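You operate a simulated robot arm through the tools that you are given. There is no shell and no other tool. Be economical: measure what you need, move in short steps, check, and stop when the job is done.

The job below is to be done with a simulated two-armed robot. You get a single attempt, and the scene is never put back.

Task
Put one of the rubber buffers from the top of the sack table on the right third shelf from the top of the long grey rack. Fetch the wooden block from the top of the sack table and set it on the top of the parts table. Fetch the edge guard from the top of the parts table and set it on the top of the workbench. Put the little white sack on the flat black box. Fetch the reflector from the top of the bench by the tall stack and set it on top of the brown carton there. Take the angle bracket on the top of the bench by the tall stack and put it away on the right third shelf from the top of the long grey rack. Put the ring bearing from the top of the load on the turntable on the top of the load on the strap table. Take the blue sensor from the second shelf from the bottom of the film rack and put it on the third shelf from the top of the film rack. Any order will do. Set down upright: reflector, angle bracket, blue sensor.
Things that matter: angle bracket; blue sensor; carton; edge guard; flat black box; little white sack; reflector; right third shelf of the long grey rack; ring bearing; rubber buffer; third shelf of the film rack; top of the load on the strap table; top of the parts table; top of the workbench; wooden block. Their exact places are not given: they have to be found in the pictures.

The check looks at the end state, three seconds after you hand in, the way a careful person would. Anything else that was tipped, shoved, dropped, spilled or broken makes it a failure.

Robot
Two 6-joint arms with two-finger parallel grippers on one trunk, on a base that drives. Base frame: it is fixed to the floor where the robot stands at the start and does not move with it; the origin is under the middle of the robot, x ahead of it, y to its left, z up; the surface under the hand at the start is at about z = 0.72. Readings come in m, degrees, newtons and seconds.
The left shoulder is at the start at [0.05, 0.17, 1.166], the right one opposite. Each reaches about 1.092 m from its shoulder. Places, roughly: angle bracket (5x8x7 cm) [13.6, 0.5, 0.8]; blue sensor [15.75, -1, 0.5]; carton [12.75, 0.75, 0.75]; edge guard (5x8x5 cm) [2.5, -0.5, 0.8]; flat black box (42x15x3 cm) [6.5, 4.6, 0.9]; little white sack [6, 5, 1]; reflector (6x2x6 cm) [12.8, 0.5, 0.8]; right third shelf of the long grey rack [3, -2.2, 0.9]; ring bearing (6x5x2 cm) [13.4, -1.3, 0.8]; rubber buffer (5x5x4 cm) [0.5, 0.4, 0.7]; third shelf of the film rack [15.9, -1, 0.9]; top of the load on the strap table [14.4, -1.1, 0.9]; top of the parts table [2.7, -0.4, 0.8]; top of the workbench [5.6, -2.3, 0.9]; wooden block (8x5x5 cm) [0.5, 0.2, 0.7]. Payload 1.57 kg a hand.
Tool frame (each hand has its own): the origin (TCP) lies between the finger pads and is the grasp point; the fingertips stand 0.03 m ahead of it; z points along the fingers, y is the line along which they close. Largest opening 0.08 m; finger width 0.017, thickness 0.012; the body of the gripper, 0.04 by 0.082 m, starts 0.08 m behind the TCP.
Orientation is that of the tool frame in the base frame, as a unit quaternion [x, y, z, w]. With the fingers straight down and closing along the base's y, the tool's x points along the base's -x, its y along +y and its z along -z.

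Tools
- The arms move only by the tool drive_tool. It takes "left_increments", "right_increments" or both (then of equal length, played together; a hand with none holds still); each is text: rows parted by semicolons, each of 6 numbers parted by spaces: the shift along the base's x, y, z in units of 50 mm (1.0 is 50 mm), then the turn, a rotation vector about the base's x, y, z in units of 8 degrees (1.0 is 8 degrees). In form: x y z rx ry rz; .... A call has 1 to 8 rows; each row shifts and turns the commanded pose from where the row before left it. "left_jaw" and "right_jaw" are, for a hand that has rows, the finger opening in m, from 0 to 0.08, set as the call begins (left out, the last holds). A call with a number of a shift or a turn outside -1 to 1 is refused whole. Each row takes 0.2 s and may step no farther than 0.05 m and 8.6 degrees from the row before; otherwise, or with a gripper value out of range, the whole call is refused. A pose out of reach is approached as far as the arm can. The call stops where the force on the tool passes 40 N (or 10 N more than at its start, if that is more) or the arm is blocked; 0.2 s more then pass. The fingers move at their own pace (about 0.072 m/s each) and stop on an object; they squeeze with about 35 N. The grip force told is the motor's: it shows also when the fingers shut on nothing. Time passes only in rows, and 0.2 s behind the last, so rows that do not move let the fingers close. It gives the time, the measured TCP pose, the force on the tool (base axes), the opening and the grip force at its end, in the units of the frame above (readings bear some noise), with the torque about the TCP (base axes, N m) and any sound that the robot's microphone picked up.
- Cameras (640 x 400 px; columns grow to the right, rows downward): "scene" is now at [0.0306, 0.0127, 1.7242]; the picture's right is [0.20, -0.98, 0.00], its down [-0.82, -0.16, -0.55] and it looks along [0.54, 0.11, -0.84] (base axes); focal length 278 px, centre (320, 200). "left" rides on the left gripper at [0.072, 0.007, -0.122] in its tool frame; the picture's right is [-0.09, 1.00, 0.00], its down [-0.84, -0.08, -0.54] and it looks along [-0.54, -0.05, 0.84] (tool axes); focal length 238 px, centre (320, 200). "right" rides on the right gripper at [0.072, -0.007, -0.122] in its tool frame; the picture's right is [0.09, 1.00, 0.00], its down [-0.84, 0.08, -0.54] and it looks along [-0.54, 0.05, 0.84] (tool axes); focal length 238 px, centre (320, 200).
- snapshot(camera): a new picture of that camera. No time passes.
- raise_lower(by): slides the trunk up (or, below 0, down) by that many m; the arms and the scene camera ride with it, the base frame stays. It gives what a move gives, with no picture.
- drive_base(legs): drives the robot by 1 to 6 legs, each [ahead, left, turn to the left] in m, m and degrees, along the robot's own axes; the way and the turn of a leg run together, so that a leg with both is an arc; at most 1.5 m and 180 degrees a leg. The arms and the cameras ride along, it lands a little off, and it stops where it bumps. It gives what a move gives.
- aim_head(pan, tilt): turns the head with the scene camera to pan (to the left, within 86 degrees either way) and tilt (down, from -29 to 69), counted from straight ahead of the robot. It gives what a move gives.
- point_at(camera, pixels): for up to 12 pixels [column, row] of the newest picture of that camera ("zoom" is the newest enlarged one), the place [x, y, z] in the base frame of the surface seen there, good to about 0.002 m. No time passes.
- enlarge(camera, box): a new picture of the part [left, top, right, bottom] of that camera's present view, enlarged. No time passes.
- close_job(): hands the job in; it is judged then, once.

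Keep the steps short. Do not move on a guess: measure, check each grasp and each placing, and mend mistakes. In all there are 322 turns and 196 pictures (those below and enlarged ones count). Leave the grippers open and the arms clear of the work at the hand-in unless told otherwise, and finish with a single line.

The tools are called after "Emit:" by a JSON object that holds its "op" and its "data". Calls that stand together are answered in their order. drive_tool: Moves the arms, as the interface text tells. Its arguments: {"type":"object","properties":{"left_increments":{"type":"string"},"left_jaw":{"type":"number"},"right_increments":{"type":"string"},"right_jaw":{"type":"number"}},"required":[]} The other tools are called the same way: raise_lower (by) slides the trunk up or down; drive_base (legs) drives the base; aim_head (pan, tilt) turns the head that bears the scene camera; snapshot (camera) takes a picture; point_at (camera, pixels) gives the place of the surface under pixels of a picture; enlarge (camera, box) takes an enlarged picture of a part of a camera's view; close_job () hands the job in.

At the start:

```text
clock: 0.0
left_tcp_pos: [0.728, 0.299, 1.0558]
left_tcp_rot: [0.0, 1.0, 0.0, 0.0]
left_contact_force: [0.3, 0.1, -0.4]
left_wrist_torque: [-0.03, 0.03, 0.0]
left_opening: 0.0801
left_grip_force: 0.0
right_tcp_pos: [0.6297, -0.2156, 1.0571]
right_tcp_rot: [0.0, 1.0, 0.0, 0.001]
right_contact_force: [0.8, 0.7, 0.3]
right_wrist_torque: [0.01, -0.01, 0.03]
right_opening: 0.0801
right_grip_force: 0.0
trunk travel left (down, up): [-0.781, 0.189]
robot x, y, heading: [0.0035, 0.0026, 0.0]
head pan, tilt: [11.3, 56.8]
```

scene: 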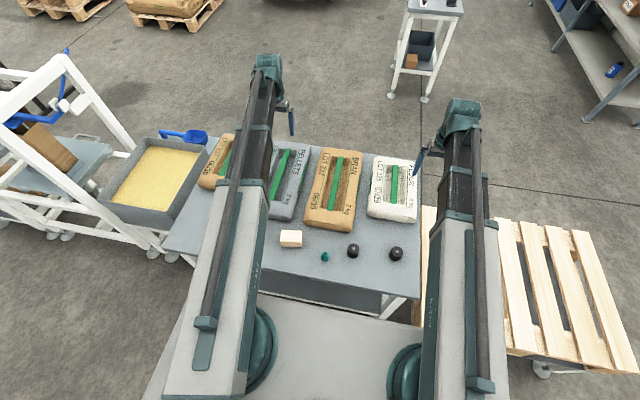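
right: 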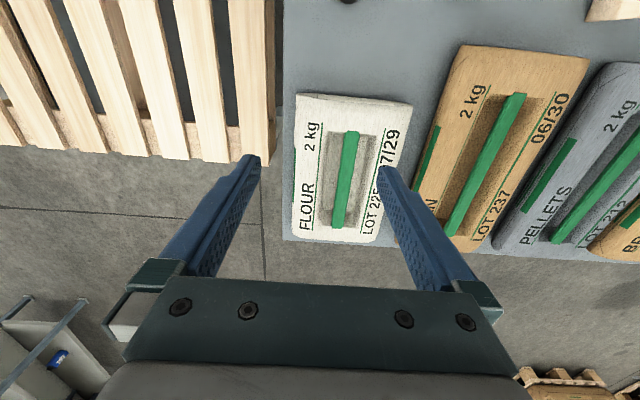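
left: 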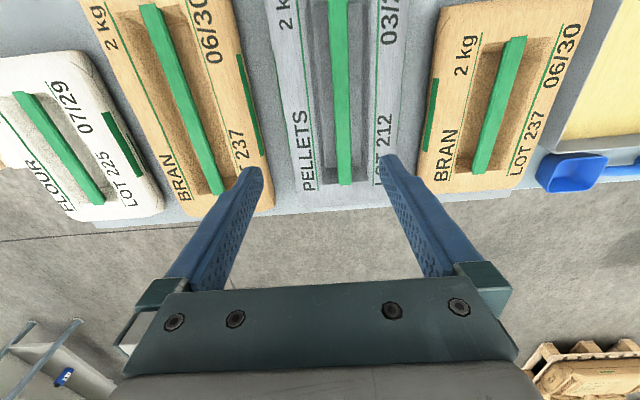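

I see the wooden block near (291,238), and dark round buffers near (353,250) and (396,253). I'll measure them and enlarge the view.

Emit:
{"op": "enlarge", "data": {"camera": "scene", "box": [250, 210, 430, 300]}}

Emit:
{"op": "point_at", "data": {"camera": "scene", "pixels": [[282, 232], [300, 233], [281, 246], [300, 246], [290, 236], [325, 256], [353, 249], [353, 257], [396, 252], [396, 260], [370, 275]]}}

```text
3.56 times, centred on (340, 255) of scene
```

zoom: 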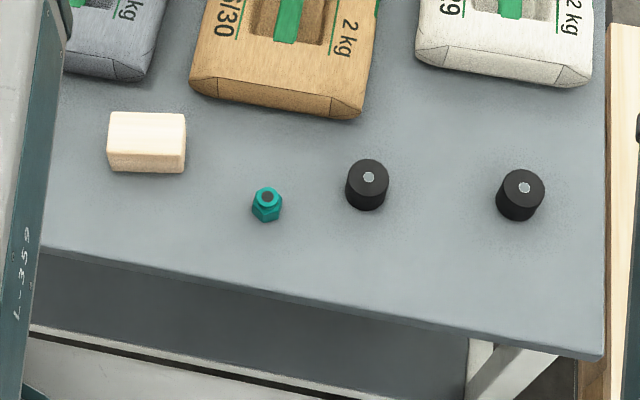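

```text
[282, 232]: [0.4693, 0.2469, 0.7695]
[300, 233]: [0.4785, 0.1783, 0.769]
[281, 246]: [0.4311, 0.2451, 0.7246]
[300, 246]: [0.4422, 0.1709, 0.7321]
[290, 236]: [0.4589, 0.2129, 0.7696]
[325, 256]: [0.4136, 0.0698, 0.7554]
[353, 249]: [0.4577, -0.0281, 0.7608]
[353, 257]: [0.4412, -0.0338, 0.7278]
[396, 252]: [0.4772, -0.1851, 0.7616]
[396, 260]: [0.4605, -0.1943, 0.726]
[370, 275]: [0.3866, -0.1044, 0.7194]
```

The block is centred near (0.46, 0.21) and turned about -8°, with its top at 0.77. The right buffer's centre is (0.479, -0.190), with its top at 0.762. I'll bring both hands to hover, turning the left hand so it closes across the block's 5 cm side.

Emit:
{"op": "drive_tool", "data": {"left_increments": "-0.6 -0.2 -0.3 0 0 -1; -0.6 -0.2 -0.3 0 0 -1; -0.6 -0.2 -0.3 0 0 -1; -0.6 -0.2 -0.3 0 0 -1; -0.6 -0.2 -0.3 0 0 -1; -0.6 -0.2 -0.3 0 0 -1; -0.6 -0.2 -0.3 0 0 -1; -0.6 -0.2 -0.3 0 0 -1", "right_increments": "-0.377 0.065 -0.5675 0 0 0; -0.377 0.065 -0.5675 0 0 0; -0.377 0.065 -0.5675 0 0 0; -0.377 0.065 -0.5675 0 0 0; -0.377 0.065 -0.5675 0 0 0; -0.377 0.065 -0.5675 0 0 0; -0.377 0.065 -0.5675 0 0 0; -0.377 0.065 -0.5675 0 0 0", "left_jaw": 0.08, "right_jaw": 0.08}}

```text
clock: 1.8
left_tcp_pos: [0.4861, 0.2215, 1.0564]
left_tcp_rot: [0.532, 0.847, 0.0, 0.0]
left_contact_force: [-0.5, 0.7, 0.7]
left_wrist_torque: [0.0, 0.02, 0.0]
left_opening: 0.08
left_grip_force: 0.1
left hand out of reach, approached as far as the arm can: row 1, 2, 3, 4, 5, 6, 7, 8
right_tcp_pos: [0.4777, -0.1909, 1.0562]
right_tcp_rot: [0.0, 1.0, -0.002, 0.001]
right_contact_force: [-0.5, 0.8, -0.2]
right_wrist_torque: [0.01, 0.02, -0.03]
right_opening: 0.08
right_grip_force: 0.0
right hand out of reach, approached as far as the arm can: row 1, 2, 3, 4, 5, 6, 7, 8
trunk travel left (down, up): [-0.781, 0.189]
robot x, y, heading: [0.001, -0.0005, 0.1]
head pan, tilt: [11.3, 56.8]
```

The hands moved sideways but not lower, so height has to come from the trunk. I'll lower the trunk by 0.18 m.

Emit:
{"op": "raise_lower", "data": {"by": -0.18}}

```text
clock: 3.8
left_tcp_pos: [0.4863, 0.2213, 0.8769]
left_tcp_rot: [0.529, 0.848, -0.001, 0.0]
left_contact_force: [0.4, -0.7, 0.3]
left_wrist_torque: [-0.01, 0.0, 0.01]
left_opening: 0.0801
left_grip_force: 0.1
right_tcp_pos: [0.4781, -0.1907, 0.8768]
right_tcp_rot: [0.001, 1.0, -0.002, 0.001]
right_contact_force: [0.3, -0.2, 1.3]
right_wrist_torque: [0.01, 0.01, 0.01]
right_opening: 0.0802
right_grip_force: 0.2
trunk travel left (down, up): [-0.601, 0.369]
robot x, y, heading: [-0.0015, -0.0039, 0.3]
head pan, tilt: [11.3, 56.8]
```

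Now I'll finish the left turn, centre it over the block, and test going slightly lower.

Emit:
{"op": "drive_tool", "data": {"left_increments": "-0.19 -0.06 -0.1 0 0 -0.75; -0.19 -0.06 -0.1 0 0 -0.75; -0.19 -0.06 -0.1 0 0 -0.75; 0 0 0 0 0 0", "right_increments": "0 0 -0.1 0 0 0; 0 0 -0.1 0 0 0; 0 0 -0.1 0 0 0; 0 0 0 0 0 0"}}

Emit:
{"op": "snapshot", "data": {"camera": "right"}}

Emit:
{"op": "snapshot", "data": {"camera": "left"}}

```text
clock: 4.8
left_tcp_pos: [0.4579, 0.2114, 0.877]
left_tcp_rot: [0.656, 0.755, 0.0, -0.001]
left_contact_force: [-0.2, 0.0, -0.3]
left_wrist_torque: [0.0, 0.0, 0.01]
left_opening: 0.0799
left_grip_force: 0.1
left hand out of reach, approached as far as the arm can: row 1, 2, 3
right_tcp_pos: [0.4794, -0.1904, 0.876]
right_tcp_rot: [0.0, 1.0, -0.001, 0.001]
right_contact_force: [-0.6, -0.2, 0.1]
right_wrist_torque: [-0.02, 0.0, 0.01]
right_opening: 0.08
right_grip_force: 0.0
right hand out of reach, approached as far as the arm can: row 1, 2, 3
trunk travel left (down, up): [-0.601, 0.369]
robot x, y, heading: [-0.0022, -0.0006, 0.1]
head pan, tilt: [11.3, 56.8]
```

```text
191 pictures are left
```

right: 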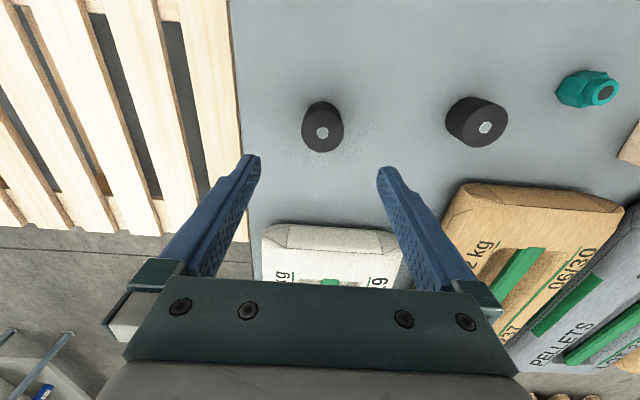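

```text
190 pictures are left
```

left: 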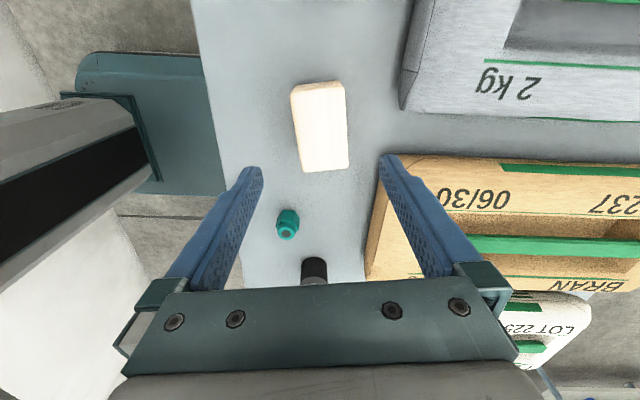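

I'll measure the clearances to the sacks and verify the object centres before lowering.

Emit:
{"op": "point_at", "data": {"camera": "left", "pixels": [[320, 130], [292, 90], [343, 88], [303, 168], [348, 166], [402, 105], [385, 165], [368, 270]]}}

Emit:
{"op": "point_at", "data": {"camera": "right", "pixels": [[322, 132], [485, 127], [270, 228], [390, 235], [465, 187], [303, 115], [342, 115]]}}

```text
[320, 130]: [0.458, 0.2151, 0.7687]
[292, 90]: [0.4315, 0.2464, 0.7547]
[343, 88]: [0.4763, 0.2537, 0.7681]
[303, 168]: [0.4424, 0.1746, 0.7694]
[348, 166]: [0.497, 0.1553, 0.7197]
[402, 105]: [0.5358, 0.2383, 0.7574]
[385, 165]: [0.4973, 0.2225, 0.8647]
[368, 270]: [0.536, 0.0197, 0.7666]
```

```text
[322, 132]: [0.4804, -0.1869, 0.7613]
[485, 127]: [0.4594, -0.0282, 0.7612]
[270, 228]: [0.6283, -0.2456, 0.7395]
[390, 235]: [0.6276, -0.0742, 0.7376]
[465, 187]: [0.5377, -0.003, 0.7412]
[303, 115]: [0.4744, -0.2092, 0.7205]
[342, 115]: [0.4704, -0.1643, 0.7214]
```

Clearances are fine: the sack edges are at x≥0.535. I'll lower the trunk 0.119 m.

Emit:
{"op": "raise_lower", "data": {"by": -0.119}}

Emit:
{"op": "drive_tool", "data": {"left_increments": "0 0 0 0 0 0; 0 0 0 0 0 0; 0 0 0 0 0 0; 0 0 0 0 0 0", "right_increments": "0 0 0 0 0 0; 0 0 0 0 0 0; 0 0 0 0 0 0; 0 0 0 0 0 0", "left_jaw": 0, "right_jaw": 0}}

```text
clock: 6.3
left_tcp_pos: [0.4585, 0.2127, 0.7566]
left_tcp_rot: [0.656, 0.755, 0.0, 0.0]
left_contact_force: [-0.3, -0.1, 1.6]
left_wrist_torque: [0.02, -0.01, -0.01]
left_opening: 0.0801
left_grip_force: 0.0
right_tcp_pos: [0.4793, -0.1903, 0.7575]
right_tcp_rot: [0.0, 1.0, -0.002, 0.001]
right_contact_force: [-0.6, 0.5, -0.4]
right_wrist_torque: [-0.01, -0.02, 0.01]
right_opening: 0.0803
right_grip_force: 0.0
trunk travel left (down, up): [-0.482, 0.488]
robot x, y, heading: [-0.0028, -0.0015, -0.0]
head pan, tilt: [11.3, 56.8]
```

```text
clock: 7.3
left_tcp_pos: [0.4571, 0.2114, 0.7569]
left_tcp_rot: [0.656, 0.755, 0.0, 0.001]
left_contact_force: [1.1, 0.3, 2.0]
left_wrist_torque: [0.03, -0.05, 0.03]
left_opening: 0.0492
left_grip_force: 35.2
right_tcp_pos: [0.4794, -0.1906, 0.7566]
right_tcp_rot: [0.0, 1.0, -0.002, 0.0]
right_contact_force: [0.3, 1.3, 1.5]
right_wrist_torque: [0.05, -0.02, 0.01]
right_opening: 0.0418
right_grip_force: 35.0
trunk travel left (down, up): [-0.482, 0.488]
robot x, y, heading: [-0.0007, -0.0002, 0.1]
head pan, tilt: [11.3, 56.8]
```

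Both are gripped (openings 0.049 and 0.042). I'll lift, then look around for the rack and parts table.

Emit:
{"op": "raise_lower", "data": {"by": 0.3}}

Emit:
{"op": "aim_head", "data": {"pan": -25, "tilt": 25}}

Emit:
{"op": "snapshot", "data": {"camera": "scene"}}

```text
clock: 10.3
left_tcp_pos: [0.4591, 0.2114, 1.0573]
left_tcp_rot: [0.656, 0.755, 0.0, 0.0]
left_contact_force: [-0.6, -0.1, -2.0]
left_wrist_torque: [-0.02, -0.01, -0.02]
left_opening: 0.0494
left_grip_force: 35.0
right_tcp_pos: [0.4802, -0.1902, 1.0571]
right_tcp_rot: [0.001, 1.0, -0.001, 0.001]
right_contact_force: [-0.6, 0.6, -0.3]
right_wrist_torque: [0.03, -0.01, 0.0]
right_opening: 0.0419
right_grip_force: 35.1
trunk travel left (down, up): [-0.782, 0.188]
robot x, y, heading: [-0.0036, 0.0014, 0.0]
head pan, tilt: [11.3, 56.8]
```

```text
clock: 11.3
left_tcp_pos: [0.4584, 0.2117, 1.0572]
left_tcp_rot: [0.656, 0.755, 0.0, 0.0]
left_contact_force: [0.2, 0.1, -0.6]
left_wrist_torque: [0.02, -0.01, 0.02]
left_opening: 0.0494
left_grip_force: 35.0
right_tcp_pos: [0.4781, -0.1898, 1.0564]
right_tcp_rot: [0.0, 1.0, -0.001, 0.002]
right_contact_force: [-0.2, -0.9, -0.5]
right_wrist_torque: [0.04, -0.01, -0.04]
right_opening: 0.042
right_grip_force: 34.9
trunk travel left (down, up): [-0.782, 0.188]
robot x, y, heading: [-0.0018, -0.0017, -0.1]
head pan, tilt: [-25.0, 25.0]
```

```text
189 pictures are left
```

scene: 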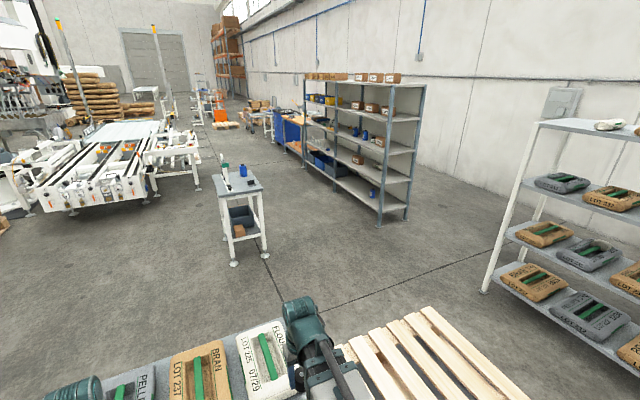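

I'll measure the rack, the parts table and the floor layout from this view.

Emit:
{"op": "enlarge", "data": {"camera": "scene", "box": [200, 60, 440, 280]}}

Emit:
{"op": "point_at", "data": {"camera": "scene", "pixels": [[378, 222], [405, 220], [420, 88], [388, 85], [335, 100], [303, 82], [388, 145], [360, 137], [365, 165], [390, 118], [306, 168], [345, 76]]}}

Emit:
{"op": "point_at", "data": {"camera": "scene", "pixels": [[213, 177], [254, 175], [264, 188], [222, 197], [232, 264], [264, 256], [223, 214], [486, 292], [415, 315], [475, 380], [345, 345], [242, 182]]}}

```text
1.82 times, centred on (320, 170) of scene
```

zoom: 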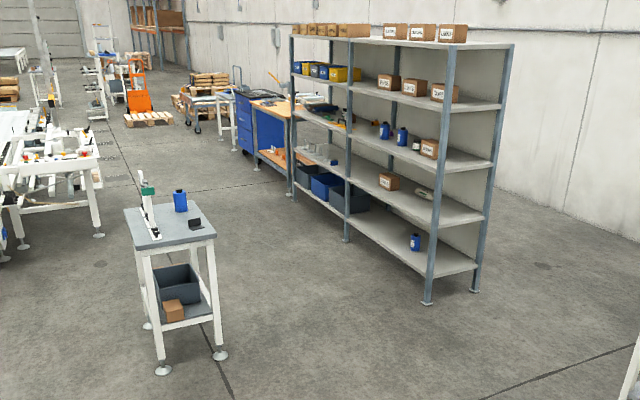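

```text
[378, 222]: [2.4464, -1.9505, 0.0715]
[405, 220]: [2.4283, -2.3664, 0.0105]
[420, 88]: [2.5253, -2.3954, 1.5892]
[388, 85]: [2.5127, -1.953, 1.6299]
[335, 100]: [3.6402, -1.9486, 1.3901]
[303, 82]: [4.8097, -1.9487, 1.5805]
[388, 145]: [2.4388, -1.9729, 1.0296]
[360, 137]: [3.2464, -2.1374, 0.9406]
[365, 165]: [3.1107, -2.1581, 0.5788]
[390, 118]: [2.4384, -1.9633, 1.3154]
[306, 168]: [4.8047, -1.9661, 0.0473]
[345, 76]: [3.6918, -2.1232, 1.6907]
```

```text
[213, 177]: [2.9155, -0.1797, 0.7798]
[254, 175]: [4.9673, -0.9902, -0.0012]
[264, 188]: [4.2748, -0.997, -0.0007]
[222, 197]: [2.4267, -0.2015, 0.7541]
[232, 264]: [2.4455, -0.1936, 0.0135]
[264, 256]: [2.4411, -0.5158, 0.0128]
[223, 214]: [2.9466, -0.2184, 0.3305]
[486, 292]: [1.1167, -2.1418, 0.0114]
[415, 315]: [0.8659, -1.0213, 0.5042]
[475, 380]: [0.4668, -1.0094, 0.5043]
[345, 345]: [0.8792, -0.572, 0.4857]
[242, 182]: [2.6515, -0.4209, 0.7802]
```

Next I'll look to the right for a path around the pallet.

Emit:
{"op": "aim_head", "data": {"pan": -75, "tilt": 40}}

Emit:
{"op": "snapshot", "data": {"camera": "scene"}}

Emit:
{"op": "point_at", "data": {"camera": "scene", "pixels": [[100, 200], [30, 330], [180, 330], [160, 270], [320, 200], [320, 300], [400, 300], [60, 250], [200, 200], [280, 130]]}}

```text
clock: 12.5
left_tcp_pos: [0.46, 0.2118, 1.0569]
left_tcp_rot: [0.656, 0.754, 0.0, -0.001]
left_contact_force: [0.4, 0.4, -1.5]
left_wrist_torque: [-0.01, -0.01, 0.0]
left_opening: 0.0495
left_grip_force: 34.9
right_tcp_pos: [0.4808, -0.1897, 1.0562]
right_tcp_rot: [0.0, 1.0, -0.002, 0.001]
right_contact_force: [-0.6, 0.1, -0.4]
right_wrist_torque: [-0.01, -0.02, 0.01]
right_opening: 0.0417
right_grip_force: 34.9
trunk travel left (down, up): [-0.782, 0.188]
robot x, y, heading: [0.0021, 0.0005, 0.0]
head pan, tilt: [-75.0, 40.0]
```

```text
187 pictures are left
```

scene: 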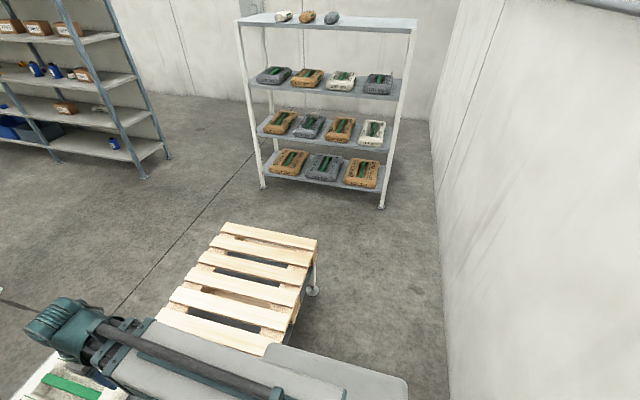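

```text
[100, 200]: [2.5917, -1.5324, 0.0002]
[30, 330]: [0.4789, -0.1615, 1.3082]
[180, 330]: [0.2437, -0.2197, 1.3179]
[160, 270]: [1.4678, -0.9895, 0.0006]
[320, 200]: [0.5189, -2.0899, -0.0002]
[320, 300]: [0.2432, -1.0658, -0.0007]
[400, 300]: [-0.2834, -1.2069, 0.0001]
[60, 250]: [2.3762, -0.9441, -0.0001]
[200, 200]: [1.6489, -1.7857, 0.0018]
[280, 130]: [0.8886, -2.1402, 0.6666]
```

I'll measure the pallet's near edge and the robot's own deck.

Emit:
{"op": "point_at", "data": {"camera": "scene", "pixels": [[316, 241], [312, 290], [290, 330], [268, 352], [330, 365], [400, 380], [290, 347], [405, 395], [440, 250], [383, 205], [222, 225], [150, 322]]}}

Emit:
{"op": "aim_head", "data": {"pan": 75, "tilt": 40}}

Emit:
{"op": "snapshot", "data": {"camera": "scene"}}

```text
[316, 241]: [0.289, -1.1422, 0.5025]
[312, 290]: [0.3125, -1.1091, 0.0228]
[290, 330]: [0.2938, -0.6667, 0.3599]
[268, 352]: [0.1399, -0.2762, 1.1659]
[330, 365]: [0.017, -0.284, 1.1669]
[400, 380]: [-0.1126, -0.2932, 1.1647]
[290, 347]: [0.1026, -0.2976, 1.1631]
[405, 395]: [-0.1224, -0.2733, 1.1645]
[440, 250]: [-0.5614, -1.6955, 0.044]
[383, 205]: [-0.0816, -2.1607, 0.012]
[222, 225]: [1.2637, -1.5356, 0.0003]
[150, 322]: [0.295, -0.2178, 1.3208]
```

```text
clock: 14.8
left_tcp_pos: [0.4581, 0.2113, 1.0566]
left_tcp_rot: [0.656, 0.755, 0.0, 0.0]
left_contact_force: [-0.2, -0.3, -0.9]
left_wrist_torque: [-0.03, 0.01, -0.06]
left_opening: 0.0498
left_grip_force: 35.5
right_tcp_pos: [0.4784, -0.1908, 1.0573]
right_tcp_rot: [0.001, 1.0, -0.001, 0.001]
right_contact_force: [-0.2, 0.5, -0.7]
right_wrist_torque: [0.02, -0.04, 0.01]
right_opening: 0.042
right_grip_force: 34.6
trunk travel left (down, up): [-0.782, 0.188]
robot x, y, heading: [-0.0017, -0.0006, -0.1]
head pan, tilt: [75.0, 40.0]
```

```text
186 pictures are left
```

scene: 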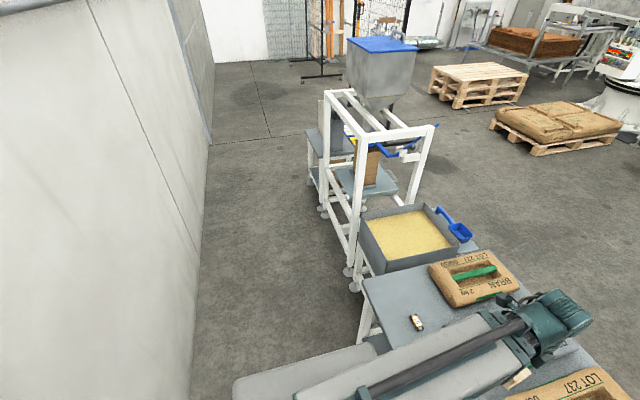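

The free corridor runs between the pallet (y down to -1.14) and the sack rack (y -2.14). I'll back off slightly, then strafe right to about y=-1.64.

Emit:
{"op": "drive_base", "data": {"legs": [[-0.06, 0, 0], [0, -0.82, 0], [0, -0.82, 0]]}}

Emit:
{"op": "aim_head", "data": {"pan": 0, "tilt": 35}}

Emit:
{"op": "snapshot", "data": {"camera": "scene"}}

```text
clock: 23.8
left_tcp_pos: [0.3922, -1.4434, 1.0572]
left_tcp_rot: [0.658, 0.753, 0.0, 0.001]
left_contact_force: [-0.4, 0.0, -1.0]
left_wrist_torque: [0.01, 0.0, -0.01]
left_opening: 0.0496
left_grip_force: 34.4
right_tcp_pos: [0.4112, -1.8451, 1.0565]
right_tcp_rot: [0.003, 1.0, 0.0, 0.002]
right_contact_force: [0.5, 0.1, 0.0]
right_wrist_torque: [0.0, 0.0, 0.0]
right_opening: 0.0419
right_grip_force: 34.5
trunk travel left (down, up): [-0.782, 0.188]
robot x, y, heading: [-0.0674, -1.6532, -0.4]
head pan, tilt: [75.0, 40.0]
```

```text
clock: 25.3
left_tcp_pos: [0.3914, -1.4426, 1.0563]
left_tcp_rot: [0.657, 0.754, 0.0, 0.0]
left_contact_force: [0.7, -0.1, -0.9]
left_wrist_torque: [-0.02, -0.03, -0.01]
left_opening: 0.0495
left_grip_force: 35.2
right_tcp_pos: [0.4112, -1.8451, 1.0571]
right_tcp_rot: [0.003, 1.0, 0.0, 0.0]
right_contact_force: [0.5, -0.2, -1.4]
right_wrist_torque: [0.0, 0.04, -0.01]
right_opening: 0.042
right_grip_force: 35.0
trunk travel left (down, up): [-0.782, 0.188]
robot x, y, heading: [-0.0667, -1.6507, -0.3]
head pan, tilt: [0.0, 35.0]
```

```text
185 pictures are left
```

scene: 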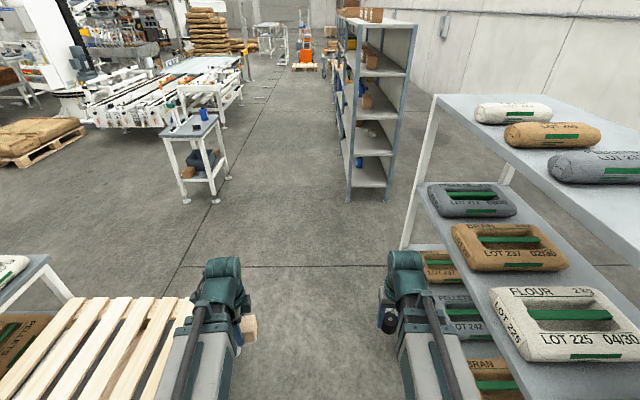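

The corridor ahead is clear. I'll drive forward and then strafe left toward the parts table.

Emit:
{"op": "drive_base", "data": {"legs": [[0.9, 0, 0], [0.9, 0, 0], [0, 0.65, 0], [0, 0.63, 0]]}}

Emit:
{"op": "aim_head", "data": {"pan": 0, "tilt": 50}}

Emit:
{"op": "snapshot", "data": {"camera": "scene"}}

```text
clock: 40.6
left_tcp_pos: [2.1636, -0.1445, 1.0573]
left_tcp_rot: [0.647, 0.762, -0.001, 0.0]
left_contact_force: [0.0, 0.5, -0.8]
left_wrist_torque: [-0.02, 0.01, 0.0]
left_opening: 0.0495
left_grip_force: 34.4
right_tcp_pos: [2.1937, -0.5452, 1.0581]
right_tcp_rot: [-0.01, 1.0, -0.001, 0.001]
right_contact_force: [0.2, -0.5, -1.5]
right_wrist_torque: [0.0, 0.0, 0.01]
right_opening: 0.0419
right_grip_force: 34.9
trunk travel left (down, up): [-0.782, 0.188]
robot x, y, heading: [1.7108, -0.3687, 1.1]
head pan, tilt: [0.0, 35.0]
```

```text
clock: 41.4
left_tcp_pos: [2.1647, -0.1435, 1.0568]
left_tcp_rot: [0.647, 0.762, -0.001, 0.0]
left_contact_force: [0.8, -0.1, -1.2]
left_wrist_torque: [0.01, -0.02, 0.02]
left_opening: 0.0498
left_grip_force: 35.6
right_tcp_pos: [2.1934, -0.5457, 1.057]
right_tcp_rot: [-0.011, 1.0, -0.001, 0.001]
right_contact_force: [-0.2, -0.1, -0.6]
right_wrist_torque: [0.02, -0.02, -0.03]
right_opening: 0.0419
right_grip_force: 35.3
trunk travel left (down, up): [-0.782, 0.188]
robot x, y, heading: [1.7062, -0.3683, 1.3]
head pan, tilt: [0.0, 50.0]
```

```text
184 pictures are left
```

scene: 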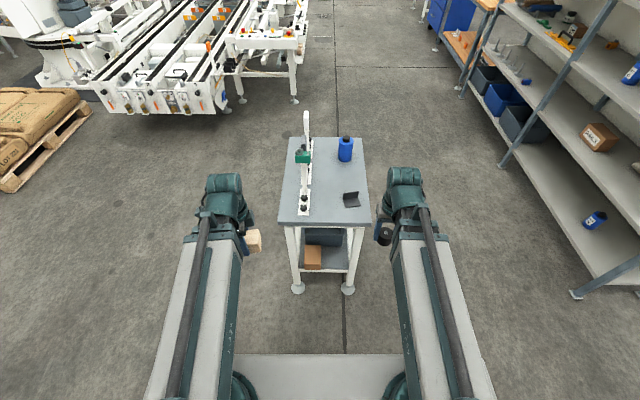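

Now I'll measure the parts table top and its items.

Emit:
{"op": "enlarge", "data": {"camera": "scene", "box": [260, 100, 390, 240]}}

Emit:
{"op": "point_at", "data": {"camera": "scene", "pixels": [[280, 220], [370, 221], [364, 140], [288, 140], [343, 197], [358, 196], [345, 205], [360, 204], [304, 208], [330, 205], [345, 160], [298, 160]]}}

```text
2.86 times, centred on (325, 170) of scene
```

zoom: 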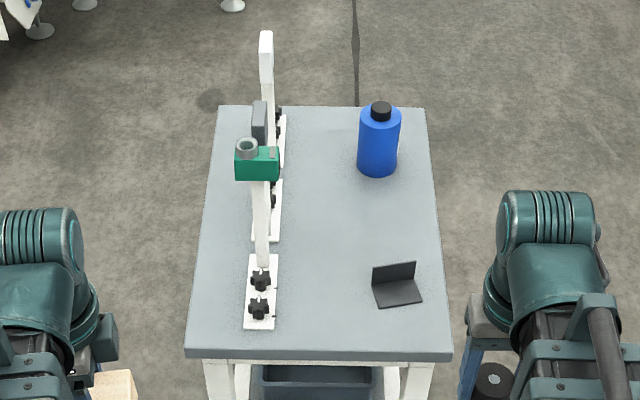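

```text
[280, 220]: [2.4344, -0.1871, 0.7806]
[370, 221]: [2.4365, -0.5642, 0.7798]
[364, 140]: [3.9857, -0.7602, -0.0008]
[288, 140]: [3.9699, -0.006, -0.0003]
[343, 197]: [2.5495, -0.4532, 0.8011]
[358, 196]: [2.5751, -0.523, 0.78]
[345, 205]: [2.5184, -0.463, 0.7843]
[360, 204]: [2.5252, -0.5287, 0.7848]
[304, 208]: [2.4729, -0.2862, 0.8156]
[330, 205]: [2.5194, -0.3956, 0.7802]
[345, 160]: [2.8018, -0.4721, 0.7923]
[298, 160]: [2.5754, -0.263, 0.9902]
```

I'll measure the fixture's extents, because the left arm must stay clear of it.

Emit:
{"op": "point_at", "data": {"camera": "zoom", "pixels": [[237, 170], [277, 172], [266, 35], [272, 60], [247, 143], [260, 103], [284, 130], [280, 230], [275, 300], [378, 155], [398, 160], [380, 105]]}}

Emit:
{"op": "point_at", "data": {"camera": "zoom", "pixels": [[373, 285], [415, 280], [374, 270], [414, 264], [422, 298], [378, 307], [395, 290], [425, 108], [220, 107]]}}

```text
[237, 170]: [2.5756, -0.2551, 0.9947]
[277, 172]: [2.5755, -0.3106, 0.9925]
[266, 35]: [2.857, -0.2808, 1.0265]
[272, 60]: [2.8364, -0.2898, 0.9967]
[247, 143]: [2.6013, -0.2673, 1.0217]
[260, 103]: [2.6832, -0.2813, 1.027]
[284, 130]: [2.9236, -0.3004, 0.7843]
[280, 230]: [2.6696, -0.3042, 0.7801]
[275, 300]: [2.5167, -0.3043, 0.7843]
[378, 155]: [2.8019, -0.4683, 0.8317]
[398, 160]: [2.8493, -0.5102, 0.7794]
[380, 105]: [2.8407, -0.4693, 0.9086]
```

```text
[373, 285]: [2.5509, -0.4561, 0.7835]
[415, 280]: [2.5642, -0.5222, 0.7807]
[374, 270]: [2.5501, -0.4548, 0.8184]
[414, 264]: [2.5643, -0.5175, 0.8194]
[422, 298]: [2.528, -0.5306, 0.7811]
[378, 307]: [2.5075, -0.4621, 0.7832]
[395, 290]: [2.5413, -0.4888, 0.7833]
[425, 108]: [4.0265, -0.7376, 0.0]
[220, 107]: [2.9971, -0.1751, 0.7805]
```

The fixture tops out at z 1.03 on the +y side. Approaching from the -y side of the table (robot facing +y) is safer, so I'll go to about (2.6, -1.12) and turn left 90°.

Emit:
{"op": "drive_base", "data": {"legs": [[0, -0.77, 0], [0.9, 0, -1], [0, 0, 90]]}}

Emit:
{"op": "aim_head", "data": {"pan": 0, "tilt": 50}}

Emit:
{"op": "snapshot", "data": {"camera": "scene"}}

```text
clock: 53.9
left_tcp_pos: [2.3939, -0.6831, 1.0574]
left_tcp_rot: [-0.099, 0.995, 0.0, -0.001]
left_contact_force: [0.3, 0.7, -1.3]
left_wrist_torque: [-0.02, -0.01, 0.02]
left_opening: 0.0498
left_grip_force: 35.2
right_tcp_pos: [2.794, -0.6379, 1.0574]
right_tcp_rot: [0.727, -0.686, -0.001, -0.001]
right_contact_force: [-0.4, -0.9, -1.0]
right_wrist_torque: [0.02, 0.0, -0.01]
right_opening: 0.0421
right_grip_force: 35.1
trunk travel left (down, up): [-0.782, 0.188]
robot x, y, heading: [2.6333, -1.1313, 93.7]
head pan, tilt: [0.0, 50.0]
```

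```text
clock: 54.5
left_tcp_pos: [2.3935, -0.6818, 1.0565]
left_tcp_rot: [-0.099, 0.995, 0.0, 0.0]
left_contact_force: [-0.5, 0.6, -0.5]
left_wrist_torque: [-0.02, 0.03, 0.0]
left_opening: 0.0495
left_grip_force: 35.2
right_tcp_pos: [2.7945, -0.6373, 1.0571]
right_tcp_rot: [0.727, -0.687, 0.001, -0.002]
right_contact_force: [0.1, 0.0, -0.1]
right_wrist_torque: [0.01, 0.02, 0.0]
right_opening: 0.0416
right_grip_force: 35.0
trunk travel left (down, up): [-0.782, 0.188]
robot x, y, heading: [2.6343, -1.1275, 93.4]
head pan, tilt: [0.0, 50.0]
```

```text
182 pictures are left
```

scene: 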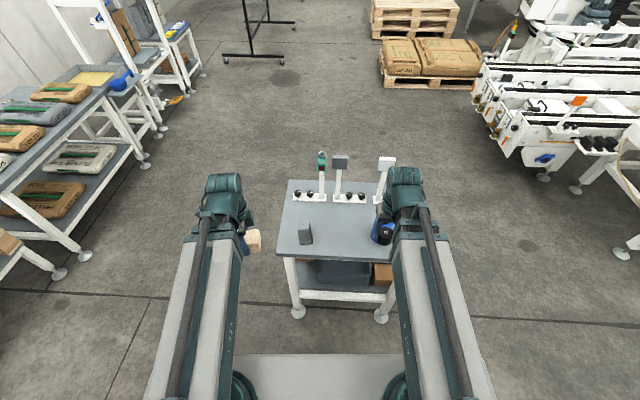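

The table is ahead. I'll move the left hand with the block toward (2.66, -0.41), testing some descent, and pull the right hand back and up.

Emit:
{"op": "drive_tool", "data": {"left_increments": "0.67 0.68 -0.27 0 0 0; 0.67 0.68 -0.27 0 0 0; 0.67 0.68 -0.27 0 0 0; 0.67 0.68 -0.27 0 0 0; 0.67 0.68 -0.27 0 0 0; 0.67 0.68 -0.27 0 0 0; 0.67 0.68 -0.27 0 0 0; 0.67 0.68 -0.27 0 0 0", "right_increments": "0.1 -0.2 0.3 0 0 0; 0.1 -0.2 0.3 0 0 0; 0.1 -0.2 0.3 0 0 0; 0.1 -0.2 0.3 0 0 0; 0.1 -0.2 0.3 0 0 0; 0.1 -0.2 0.3 0 0 0; 0.1 -0.2 0.3 0 0 0; 0.1 -0.2 0.3 0 0 0"}}

Emit:
{"op": "snapshot", "data": {"camera": "scene"}}

```text
clock: 56.3
left_tcp_pos: [2.6623, -0.4126, 1.0567]
left_tcp_rot: [-0.099, 0.995, 0.0, 0.0]
left_contact_force: [0.4, 0.8, -1.0]
left_wrist_torque: [-0.01, 0.01, 0.01]
left_opening: 0.0496
left_grip_force: 35.2
left hand out of reach, approached as far as the arm can: row 1, 2, 3, 4, 5, 6, 7, 8
right_tcp_pos: [2.8387, -0.6629, 1.0565]
right_tcp_rot: [0.727, -0.686, 0.001, 0.0]
right_contact_force: [-0.1, 0.6, -1.4]
right_wrist_torque: [-0.03, 0.02, 0.02]
right_opening: 0.0423
right_grip_force: 34.7
right hand out of reach, approached as far as the arm can: row 1, 2, 3, 4, 5, 6, 7, 8
trunk travel left (down, up): [-0.782, 0.188]
robot x, y, heading: [2.6344, -1.1293, 93.6]
head pan, tilt: [0.0, 50.0]
```

```text
181 pictures are left
```

scene: 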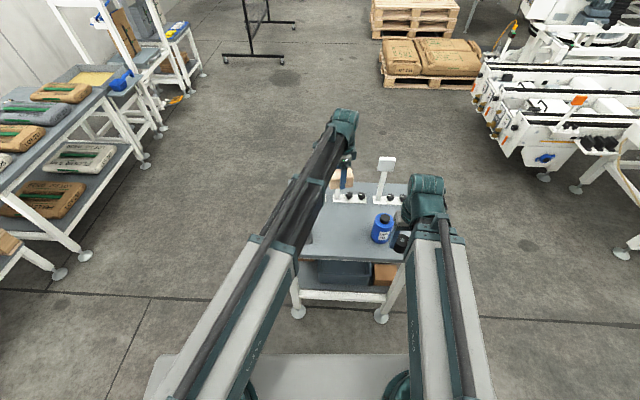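

Arm height comes only from the trunk, as on a SCARA arm. Before lowering, I'll check how far the left wrist overhangs toward the fixture.

Emit:
{"op": "point_at", "data": {"camera": "scene", "pixels": [[343, 112], [343, 130], [352, 125], [350, 155], [347, 168], [330, 190], [387, 162], [425, 180], [435, 200], [410, 225], [400, 243], [382, 222]]}}

Emit:
{"op": "snapshot", "data": {"camera": "left"}}

Emit:
{"op": "snapshot", "data": {"camera": "right"}}

```text
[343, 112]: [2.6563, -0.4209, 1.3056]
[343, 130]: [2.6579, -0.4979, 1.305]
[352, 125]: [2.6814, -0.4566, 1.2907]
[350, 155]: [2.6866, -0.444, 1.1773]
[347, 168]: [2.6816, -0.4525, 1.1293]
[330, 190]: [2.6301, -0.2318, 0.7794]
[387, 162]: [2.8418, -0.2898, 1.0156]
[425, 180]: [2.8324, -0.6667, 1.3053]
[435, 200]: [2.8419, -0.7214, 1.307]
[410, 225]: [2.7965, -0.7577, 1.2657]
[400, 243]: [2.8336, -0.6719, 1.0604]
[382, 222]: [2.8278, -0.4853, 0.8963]
```

```text
180 pictures are left
```

left: 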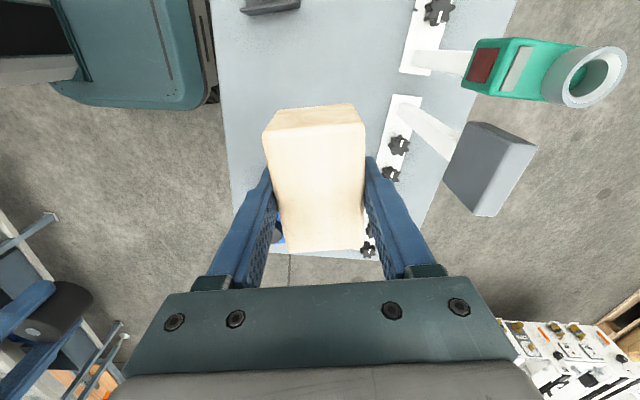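

```text
179 pictures are left
```

right: 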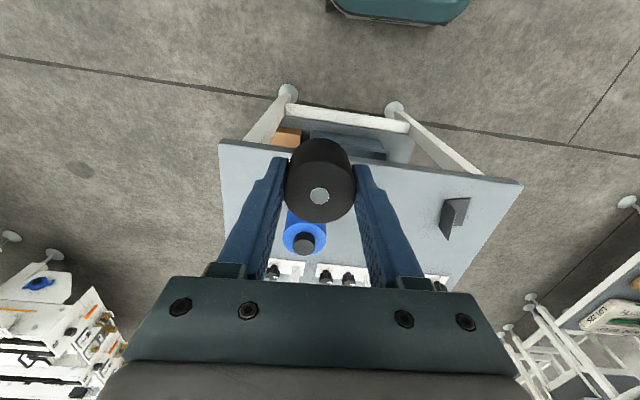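

The wrist sits right above the hand, so it clears everything. I'll lower 0.232 m.

Emit:
{"op": "raise_lower", "data": {"by": -0.232}}

Emit:
{"op": "snapshot", "data": {"camera": "left"}}

```text
clock: 58.7
left_tcp_pos: [2.6615, -0.4142, 0.8241]
left_tcp_rot: [-0.099, 0.995, -0.001, 0.0]
left_contact_force: [-0.2, 0.2, -1.9]
left_wrist_torque: [0.03, -0.02, -0.03]
left_opening: 0.0496
left_grip_force: 34.6
right_tcp_pos: [2.8379, -0.6625, 0.8251]
right_tcp_rot: [0.727, -0.686, 0.0, 0.0]
right_contact_force: [0.1, 0.3, -0.5]
right_wrist_torque: [0.0, 0.02, -0.01]
right_opening: 0.042
right_grip_force: 34.9
trunk travel left (down, up): [-0.55, 0.42]
robot x, y, heading: [2.6306, -1.1282, 93.3]
head pan, tilt: [0.0, 50.0]
```

```text
178 pictures are left
```

left: 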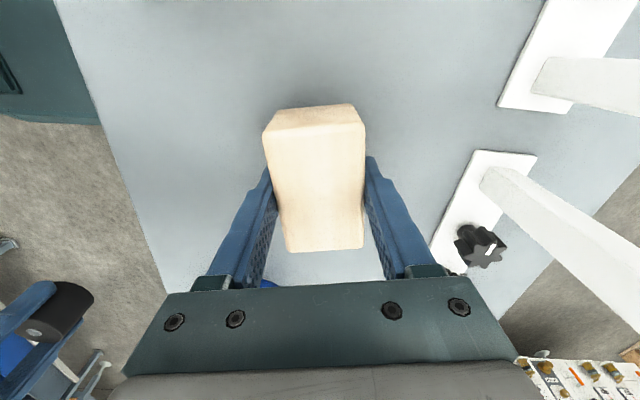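

Only 7 mm is left to go. I'll lower a bit more and release.

Emit:
{"op": "raise_lower", "data": {"by": -0.006}}

Emit:
{"op": "drive_tool", "data": {"left_increments": "0 0 0 0 0 0; 0 0 0 0 0 0; 0 0 0 0 0 0; 0 0 0 0 0 0", "left_jaw": 0.075}}

Emit:
{"op": "raise_lower", "data": {"by": 0.1}}

Emit:
{"op": "snapshot", "data": {"camera": "left"}}

```text
clock: 59.3
left_tcp_pos: [2.6607, -0.4147, 0.8191]
left_tcp_rot: [-0.099, 0.995, 0.0, 0.0]
left_contact_force: [0.0, 0.0, -0.1]
left_wrist_torque: [0.02, 0.02, 0.01]
left_opening: 0.0494
left_grip_force: 35.0
right_tcp_pos: [2.8379, -0.6621, 0.8189]
right_tcp_rot: [0.728, -0.686, 0.001, 0.0]
right_contact_force: [-0.7, -0.7, -1.0]
right_wrist_torque: [0.0, 0.01, 0.02]
right_opening: 0.042
right_grip_force: 35.3
trunk travel left (down, up): [-0.544, 0.426]
robot x, y, heading: [2.6313, -1.1295, 93.4]
head pan, tilt: [0.0, 50.0]
```

```text
clock: 60.3
left_tcp_pos: [2.6619, -0.4132, 0.8197]
left_tcp_rot: [-0.099, 0.995, 0.0, 0.0]
left_contact_force: [-0.6, 0.2, -0.2]
left_wrist_torque: [-0.01, 0.0, 0.04]
left_opening: 0.0752
left_grip_force: 0.0
right_tcp_pos: [2.8373, -0.6624, 0.8195]
right_tcp_rot: [0.727, -0.687, 0.0, -0.001]
right_contact_force: [0.0, 0.6, -0.9]
right_wrist_torque: [-0.02, -0.01, 0.02]
right_opening: 0.042
right_grip_force: 34.8
trunk travel left (down, up): [-0.544, 0.426]
robot x, y, heading: [2.6301, -1.1304, 93.6]
head pan, tilt: [0.0, 50.0]
```

```text
clock: 61.6
left_tcp_pos: [2.662, -0.4143, 0.919]
left_tcp_rot: [-0.1, 0.995, 0.0, 0.0]
left_contact_force: [0.8, -0.3, 0.3]
left_wrist_torque: [-0.04, 0.0, 0.01]
left_opening: 0.0749
left_grip_force: 0.0
right_tcp_pos: [2.8381, -0.6617, 0.919]
right_tcp_rot: [0.727, -0.686, 0.0, 0.001]
right_contact_force: [0.1, -0.4, -1.2]
right_wrist_torque: [0.0, -0.04, -0.02]
right_opening: 0.0421
right_grip_force: 35.3
trunk travel left (down, up): [-0.644, 0.326]
robot x, y, heading: [2.631, -1.1303, 93.3]
head pan, tilt: [0.0, 50.0]
```

```text
177 pictures are left
```

left: 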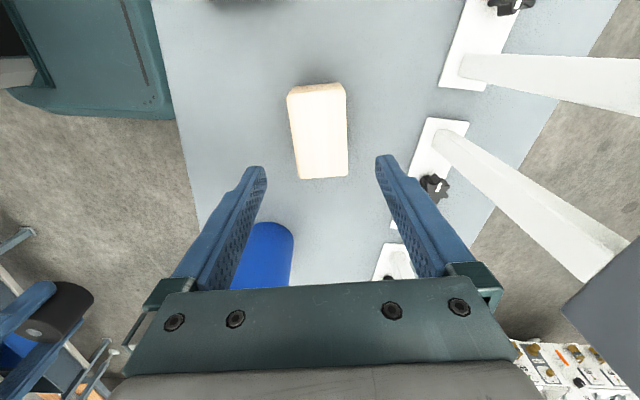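

The block stands on the parts table. Next I'll turn the left hand about 90° and move over the guard's upright flange.

Emit:
{"op": "drive_tool", "data": {"left_increments": "-0.171 -0.124 0 0 0 0.944; -0.171 -0.124 0 0 0 0.944; -0.171 -0.124 0 0 0 0.944; -0.171 -0.124 0 0 0 0.944; -0.171 -0.124 0 0 0 0.944; -0.171 -0.124 0 0 0 0.944; -0.171 -0.124 0 0 0 0.944; -0.171 -0.124 0 0 0 0.944", "left_jaw": 0.06}}

Emit:
{"op": "drive_tool", "data": {"left_increments": "-0.171 -0.124 0 0 0 0.944; -0.171 -0.124 0 0 0 0.944; -0.171 -0.124 0 0 0 0.944; -0.171 -0.124 0 0 0 0.944; 0 0 0 0 0 0"}}

Emit:
{"op": "snapshot", "data": {"camera": "left"}}

```text
clock: 63.4
left_tcp_pos: [2.591, -0.4638, 0.9193]
left_tcp_rot: [-0.587, 0.81, 0.0, 0.0]
left_contact_force: [0.1, 0.6, -0.4]
left_wrist_torque: [-0.01, -0.02, -0.02]
left_opening: 0.0599
left_grip_force: 0.1
right_tcp_pos: [2.8378, -0.6626, 0.9187]
right_tcp_rot: [0.727, -0.686, 0.001, 0.001]
right_contact_force: [0.9, 0.3, 1.0]
right_wrist_torque: [-0.02, 0.0, 0.02]
right_opening: 0.0418
right_grip_force: 34.4
trunk travel left (down, up): [-0.644, 0.326]
robot x, y, heading: [2.6344, -1.1294, 93.4]
head pan, tilt: [0.0, 50.0]
```

```text
clock: 64.6
left_tcp_pos: [2.5595, -0.4879, 0.9189]
left_tcp_rot: [0.778, -0.628, 0.0, 0.0]
left_contact_force: [0.8, -0.8, 0.2]
left_wrist_torque: [0.0, 0.0, 0.0]
left_opening: 0.0598
left_grip_force: 0.2
right_tcp_pos: [2.8378, -0.6616, 0.9196]
right_tcp_rot: [0.728, -0.686, 0.0, 0.0]
right_contact_force: [-0.3, 1.1, -0.4]
right_wrist_torque: [-0.01, -0.02, -0.01]
right_opening: 0.0418
right_grip_force: 35.0
trunk travel left (down, up): [-0.644, 0.326]
robot x, y, heading: [2.6314, -1.1285, 93.4]
head pan, tilt: [0.0, 50.0]
```

```text
176 pictures are left
```

left: 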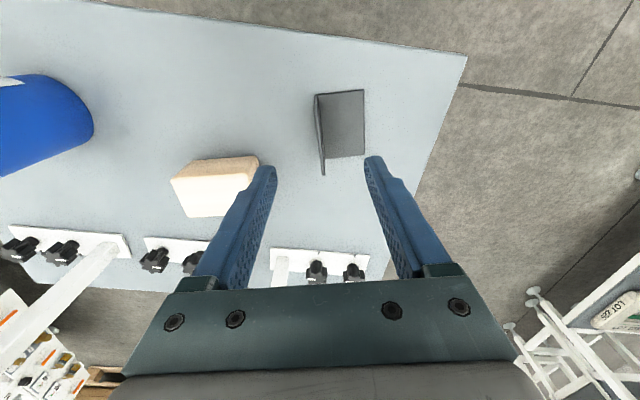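

I'll measure the guard's flange closely.

Emit:
{"op": "enlarge", "data": {"camera": "left", "box": [260, 60, 400, 200]}}

```text
2.86 times, centred on (330, 130) of left
```

zoom: 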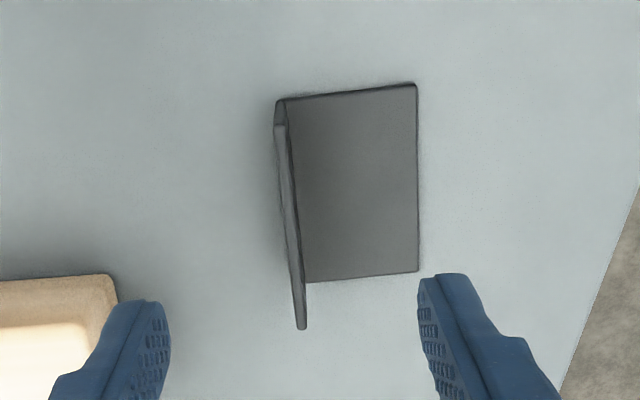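

Emit:
{"op": "point_at", "data": {"camera": "zoom", "pixels": [[281, 130], [292, 225], [301, 322], [283, 105], [297, 270], [350, 180], [410, 95], [408, 268], [305, 280], [286, 160], [296, 280]]}}

```text
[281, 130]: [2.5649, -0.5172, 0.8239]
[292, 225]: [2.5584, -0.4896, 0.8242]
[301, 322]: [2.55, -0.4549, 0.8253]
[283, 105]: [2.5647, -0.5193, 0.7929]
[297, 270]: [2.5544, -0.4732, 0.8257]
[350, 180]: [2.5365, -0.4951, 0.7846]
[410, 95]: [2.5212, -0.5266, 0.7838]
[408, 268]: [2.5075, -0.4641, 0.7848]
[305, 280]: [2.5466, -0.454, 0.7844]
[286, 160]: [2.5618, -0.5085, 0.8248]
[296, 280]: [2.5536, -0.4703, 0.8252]
```

The flange top is at 0.825 and the base plate at 0.7845. I'll lower the TCP to about 0.820 (tips at 0.79), then close.

Emit:
{"op": "drive_tool", "data": {"left_increments": "-0.035 0 0 0 0 0; 0 0 0 0 0 0"}}

Emit:
{"op": "raise_lower", "data": {"by": -0.099}}

Emit:
{"op": "drive_tool", "data": {"left_increments": "0 0 0 0 0 0; 0 0 0 0 0 0; 0 0 0 0 0 0; 0 0 0 0 0 0; 0 0 0 0 0 0", "left_jaw": 0}}

Emit:
{"op": "raise_lower", "data": {"by": 0.12}}

Emit:
{"op": "snapshot", "data": {"camera": "left"}}

```text
clock: 65.2
left_tcp_pos: [2.556, -0.4884, 0.9196]
left_tcp_rot: [0.777, -0.63, 0.0, 0.0]
left_contact_force: [0.5, 0.3, -0.5]
left_wrist_torque: [0.01, 0.01, 0.0]
left_opening: 0.0599
left_grip_force: 0.0
right_tcp_pos: [2.8386, -0.6612, 0.9193]
right_tcp_rot: [0.727, -0.686, 0.0, 0.0]
right_contact_force: [0.4, 0.0, 0.1]
right_wrist_torque: [0.03, -0.01, 0.01]
right_opening: 0.0419
right_grip_force: 34.5
trunk travel left (down, up): [-0.644, 0.326]
robot x, y, heading: [2.6309, -1.1295, 93.4]
head pan, tilt: [0.0, 50.0]
```

```text
clock: 66.5
left_tcp_pos: [2.5567, -0.4874, 0.8201]
left_tcp_rot: [0.777, -0.63, 0.0, 0.0]
left_contact_force: [-1.0, 0.9, 0.2]
left_wrist_torque: [-0.01, 0.01, 0.02]
left_opening: 0.0599
left_grip_force: 0.0
right_tcp_pos: [2.8387, -0.6628, 0.8198]
right_tcp_rot: [0.727, -0.686, 0.0, 0.0]
right_contact_force: [0.5, -0.3, -0.3]
right_wrist_torque: [-0.03, -0.01, 0.0]
right_opening: 0.0419
right_grip_force: 34.4
trunk travel left (down, up): [-0.545, 0.425]
robot x, y, heading: [2.6333, -1.128, 93.6]
head pan, tilt: [0.0, 50.0]
```

```text
clock: 67.7
left_tcp_pos: [2.5558, -0.4882, 0.8199]
left_tcp_rot: [0.777, -0.629, 0.0, -0.001]
left_contact_force: [0.0, -1.0, 0.3]
left_wrist_torque: [-0.03, 0.03, 0.0]
left_opening: 0.0033
left_grip_force: 24.5
right_tcp_pos: [2.8381, -0.6615, 0.8212]
right_tcp_rot: [0.727, -0.687, -0.001, 0.001]
right_contact_force: [0.3, 0.8, -1.5]
right_wrist_torque: [0.01, 0.0, -0.01]
right_opening: 0.0421
right_grip_force: 34.7
trunk travel left (down, up): [-0.545, 0.425]
robot x, y, heading: [2.6334, -1.1282, 93.5]
head pan, tilt: [0.0, 50.0]
```

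```text
clock: 69.2
left_tcp_pos: [2.5577, -0.4868, 0.9408]
left_tcp_rot: [0.777, -0.629, 0.0, 0.0]
left_contact_force: [-0.5, 0.0, 0.1]
left_wrist_torque: [0.0, -0.05, 0.01]
left_opening: 0.0032
left_grip_force: 24.5
right_tcp_pos: [2.8388, -0.6619, 0.9407]
right_tcp_rot: [0.727, -0.686, 0.0, 0.0]
right_contact_force: [0.4, 0.2, 0.0]
right_wrist_torque: [-0.02, -0.01, 0.0]
right_opening: 0.0419
right_grip_force: 35.5
trunk travel left (down, up): [-0.665, 0.305]
robot x, y, heading: [2.6322, -1.1279, 93.6]
head pan, tilt: [0.0, 50.0]
```

```text
174 pictures are left
```

left: 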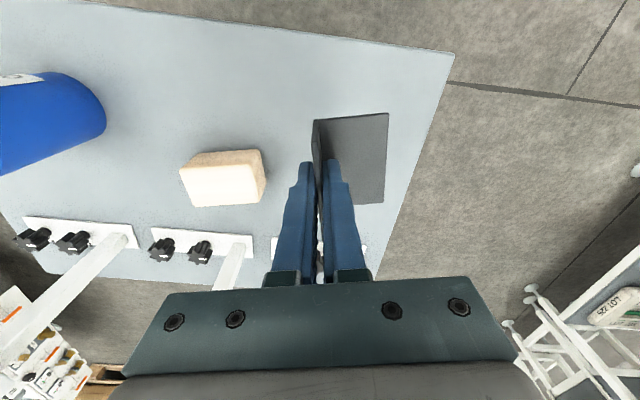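

The guard is held. I'll raise, back off a little, and test tilting the right hand forward in free air.

Emit:
{"op": "raise_lower", "data": {"by": 0.15}}

Emit:
{"op": "drive_base", "data": {"legs": [[-0.15, 0, 0]]}}

Emit:
{"op": "drive_tool", "data": {"right_increments": "0 0 0 0.94 0.056 0; 0 0 0 0.94 0.056 0; 0 0 0 0.94 0.056 0; 0 0 0 0.94 0.056 0; 0 0 0 0.94 0.056 0; 0 0 0 0.94 0.056 0; 0 0 0 0 0 0"}}

Emit:
{"op": "snapshot", "data": {"camera": "scene"}}

```text
clock: 71.0
left_tcp_pos: [2.5566, -0.4881, 1.09]
left_tcp_rot: [0.777, -0.629, -0.001, 0.0]
left_contact_force: [0.4, 0.1, 0.0]
left_wrist_torque: [-0.01, 0.01, -0.01]
left_opening: 0.0033
left_grip_force: 23.7
right_tcp_pos: [2.8387, -0.661, 1.0891]
right_tcp_rot: [0.727, -0.687, 0.002, 0.0]
right_contact_force: [0.1, 0.4, -0.9]
right_wrist_torque: [-0.02, 0.02, 0.0]
right_opening: 0.042
right_grip_force: 35.1
trunk travel left (down, up): [-0.815, 0.155]
robot x, y, heading: [2.6318, -1.1277, 93.7]
head pan, tilt: [0.0, 50.0]
```

```text
clock: 72.3
left_tcp_pos: [2.5651, -0.6399, 1.0911]
left_tcp_rot: [0.777, -0.63, 0.0, 0.0]
left_contact_force: [0.5, 0.1, 0.3]
left_wrist_torque: [0.01, -0.01, -0.01]
left_opening: 0.0032
left_grip_force: 23.8
right_tcp_pos: [2.8482, -0.8143, 1.0896]
right_tcp_rot: [0.727, -0.687, 0.0, 0.0]
right_contact_force: [-0.5, 0.0, -0.3]
right_wrist_torque: [0.06, 0.0, 0.02]
right_opening: 0.042
right_grip_force: 35.0
trunk travel left (down, up): [-0.815, 0.155]
robot x, y, heading: [2.6412, -1.2759, 93.2]
head pan, tilt: [0.0, 50.0]
```

```text
clock: 74.0
left_tcp_pos: [2.5656, -0.6381, 1.0898]
left_tcp_rot: [0.777, -0.63, 0.0, 0.0]
left_contact_force: [0.0, -0.1, -0.3]
left_wrist_torque: [-0.01, -0.03, -0.01]
left_opening: 0.0028
left_grip_force: 24.2
right_tcp_pos: [2.8696, -0.6617, 1.1553]
right_tcp_rot: [0.672, -0.634, -0.279, -0.263]
right_contact_force: [-0.4, 0.1, -0.3]
right_wrist_torque: [-0.02, 0.02, -0.03]
right_opening: 0.0419
right_grip_force: 35.0
right hand out of reach, approached as far as the arm can: row 1, 2, 3, 4, 5, 6
trunk travel left (down, up): [-0.815, 0.155]
robot x, y, heading: [2.6422, -1.2788, 93.5]
head pan, tilt: [0.0, 50.0]
```

```text
173 pictures are left
```

scene: 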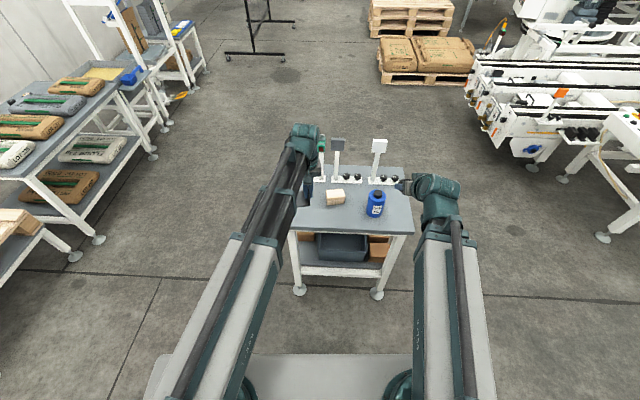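

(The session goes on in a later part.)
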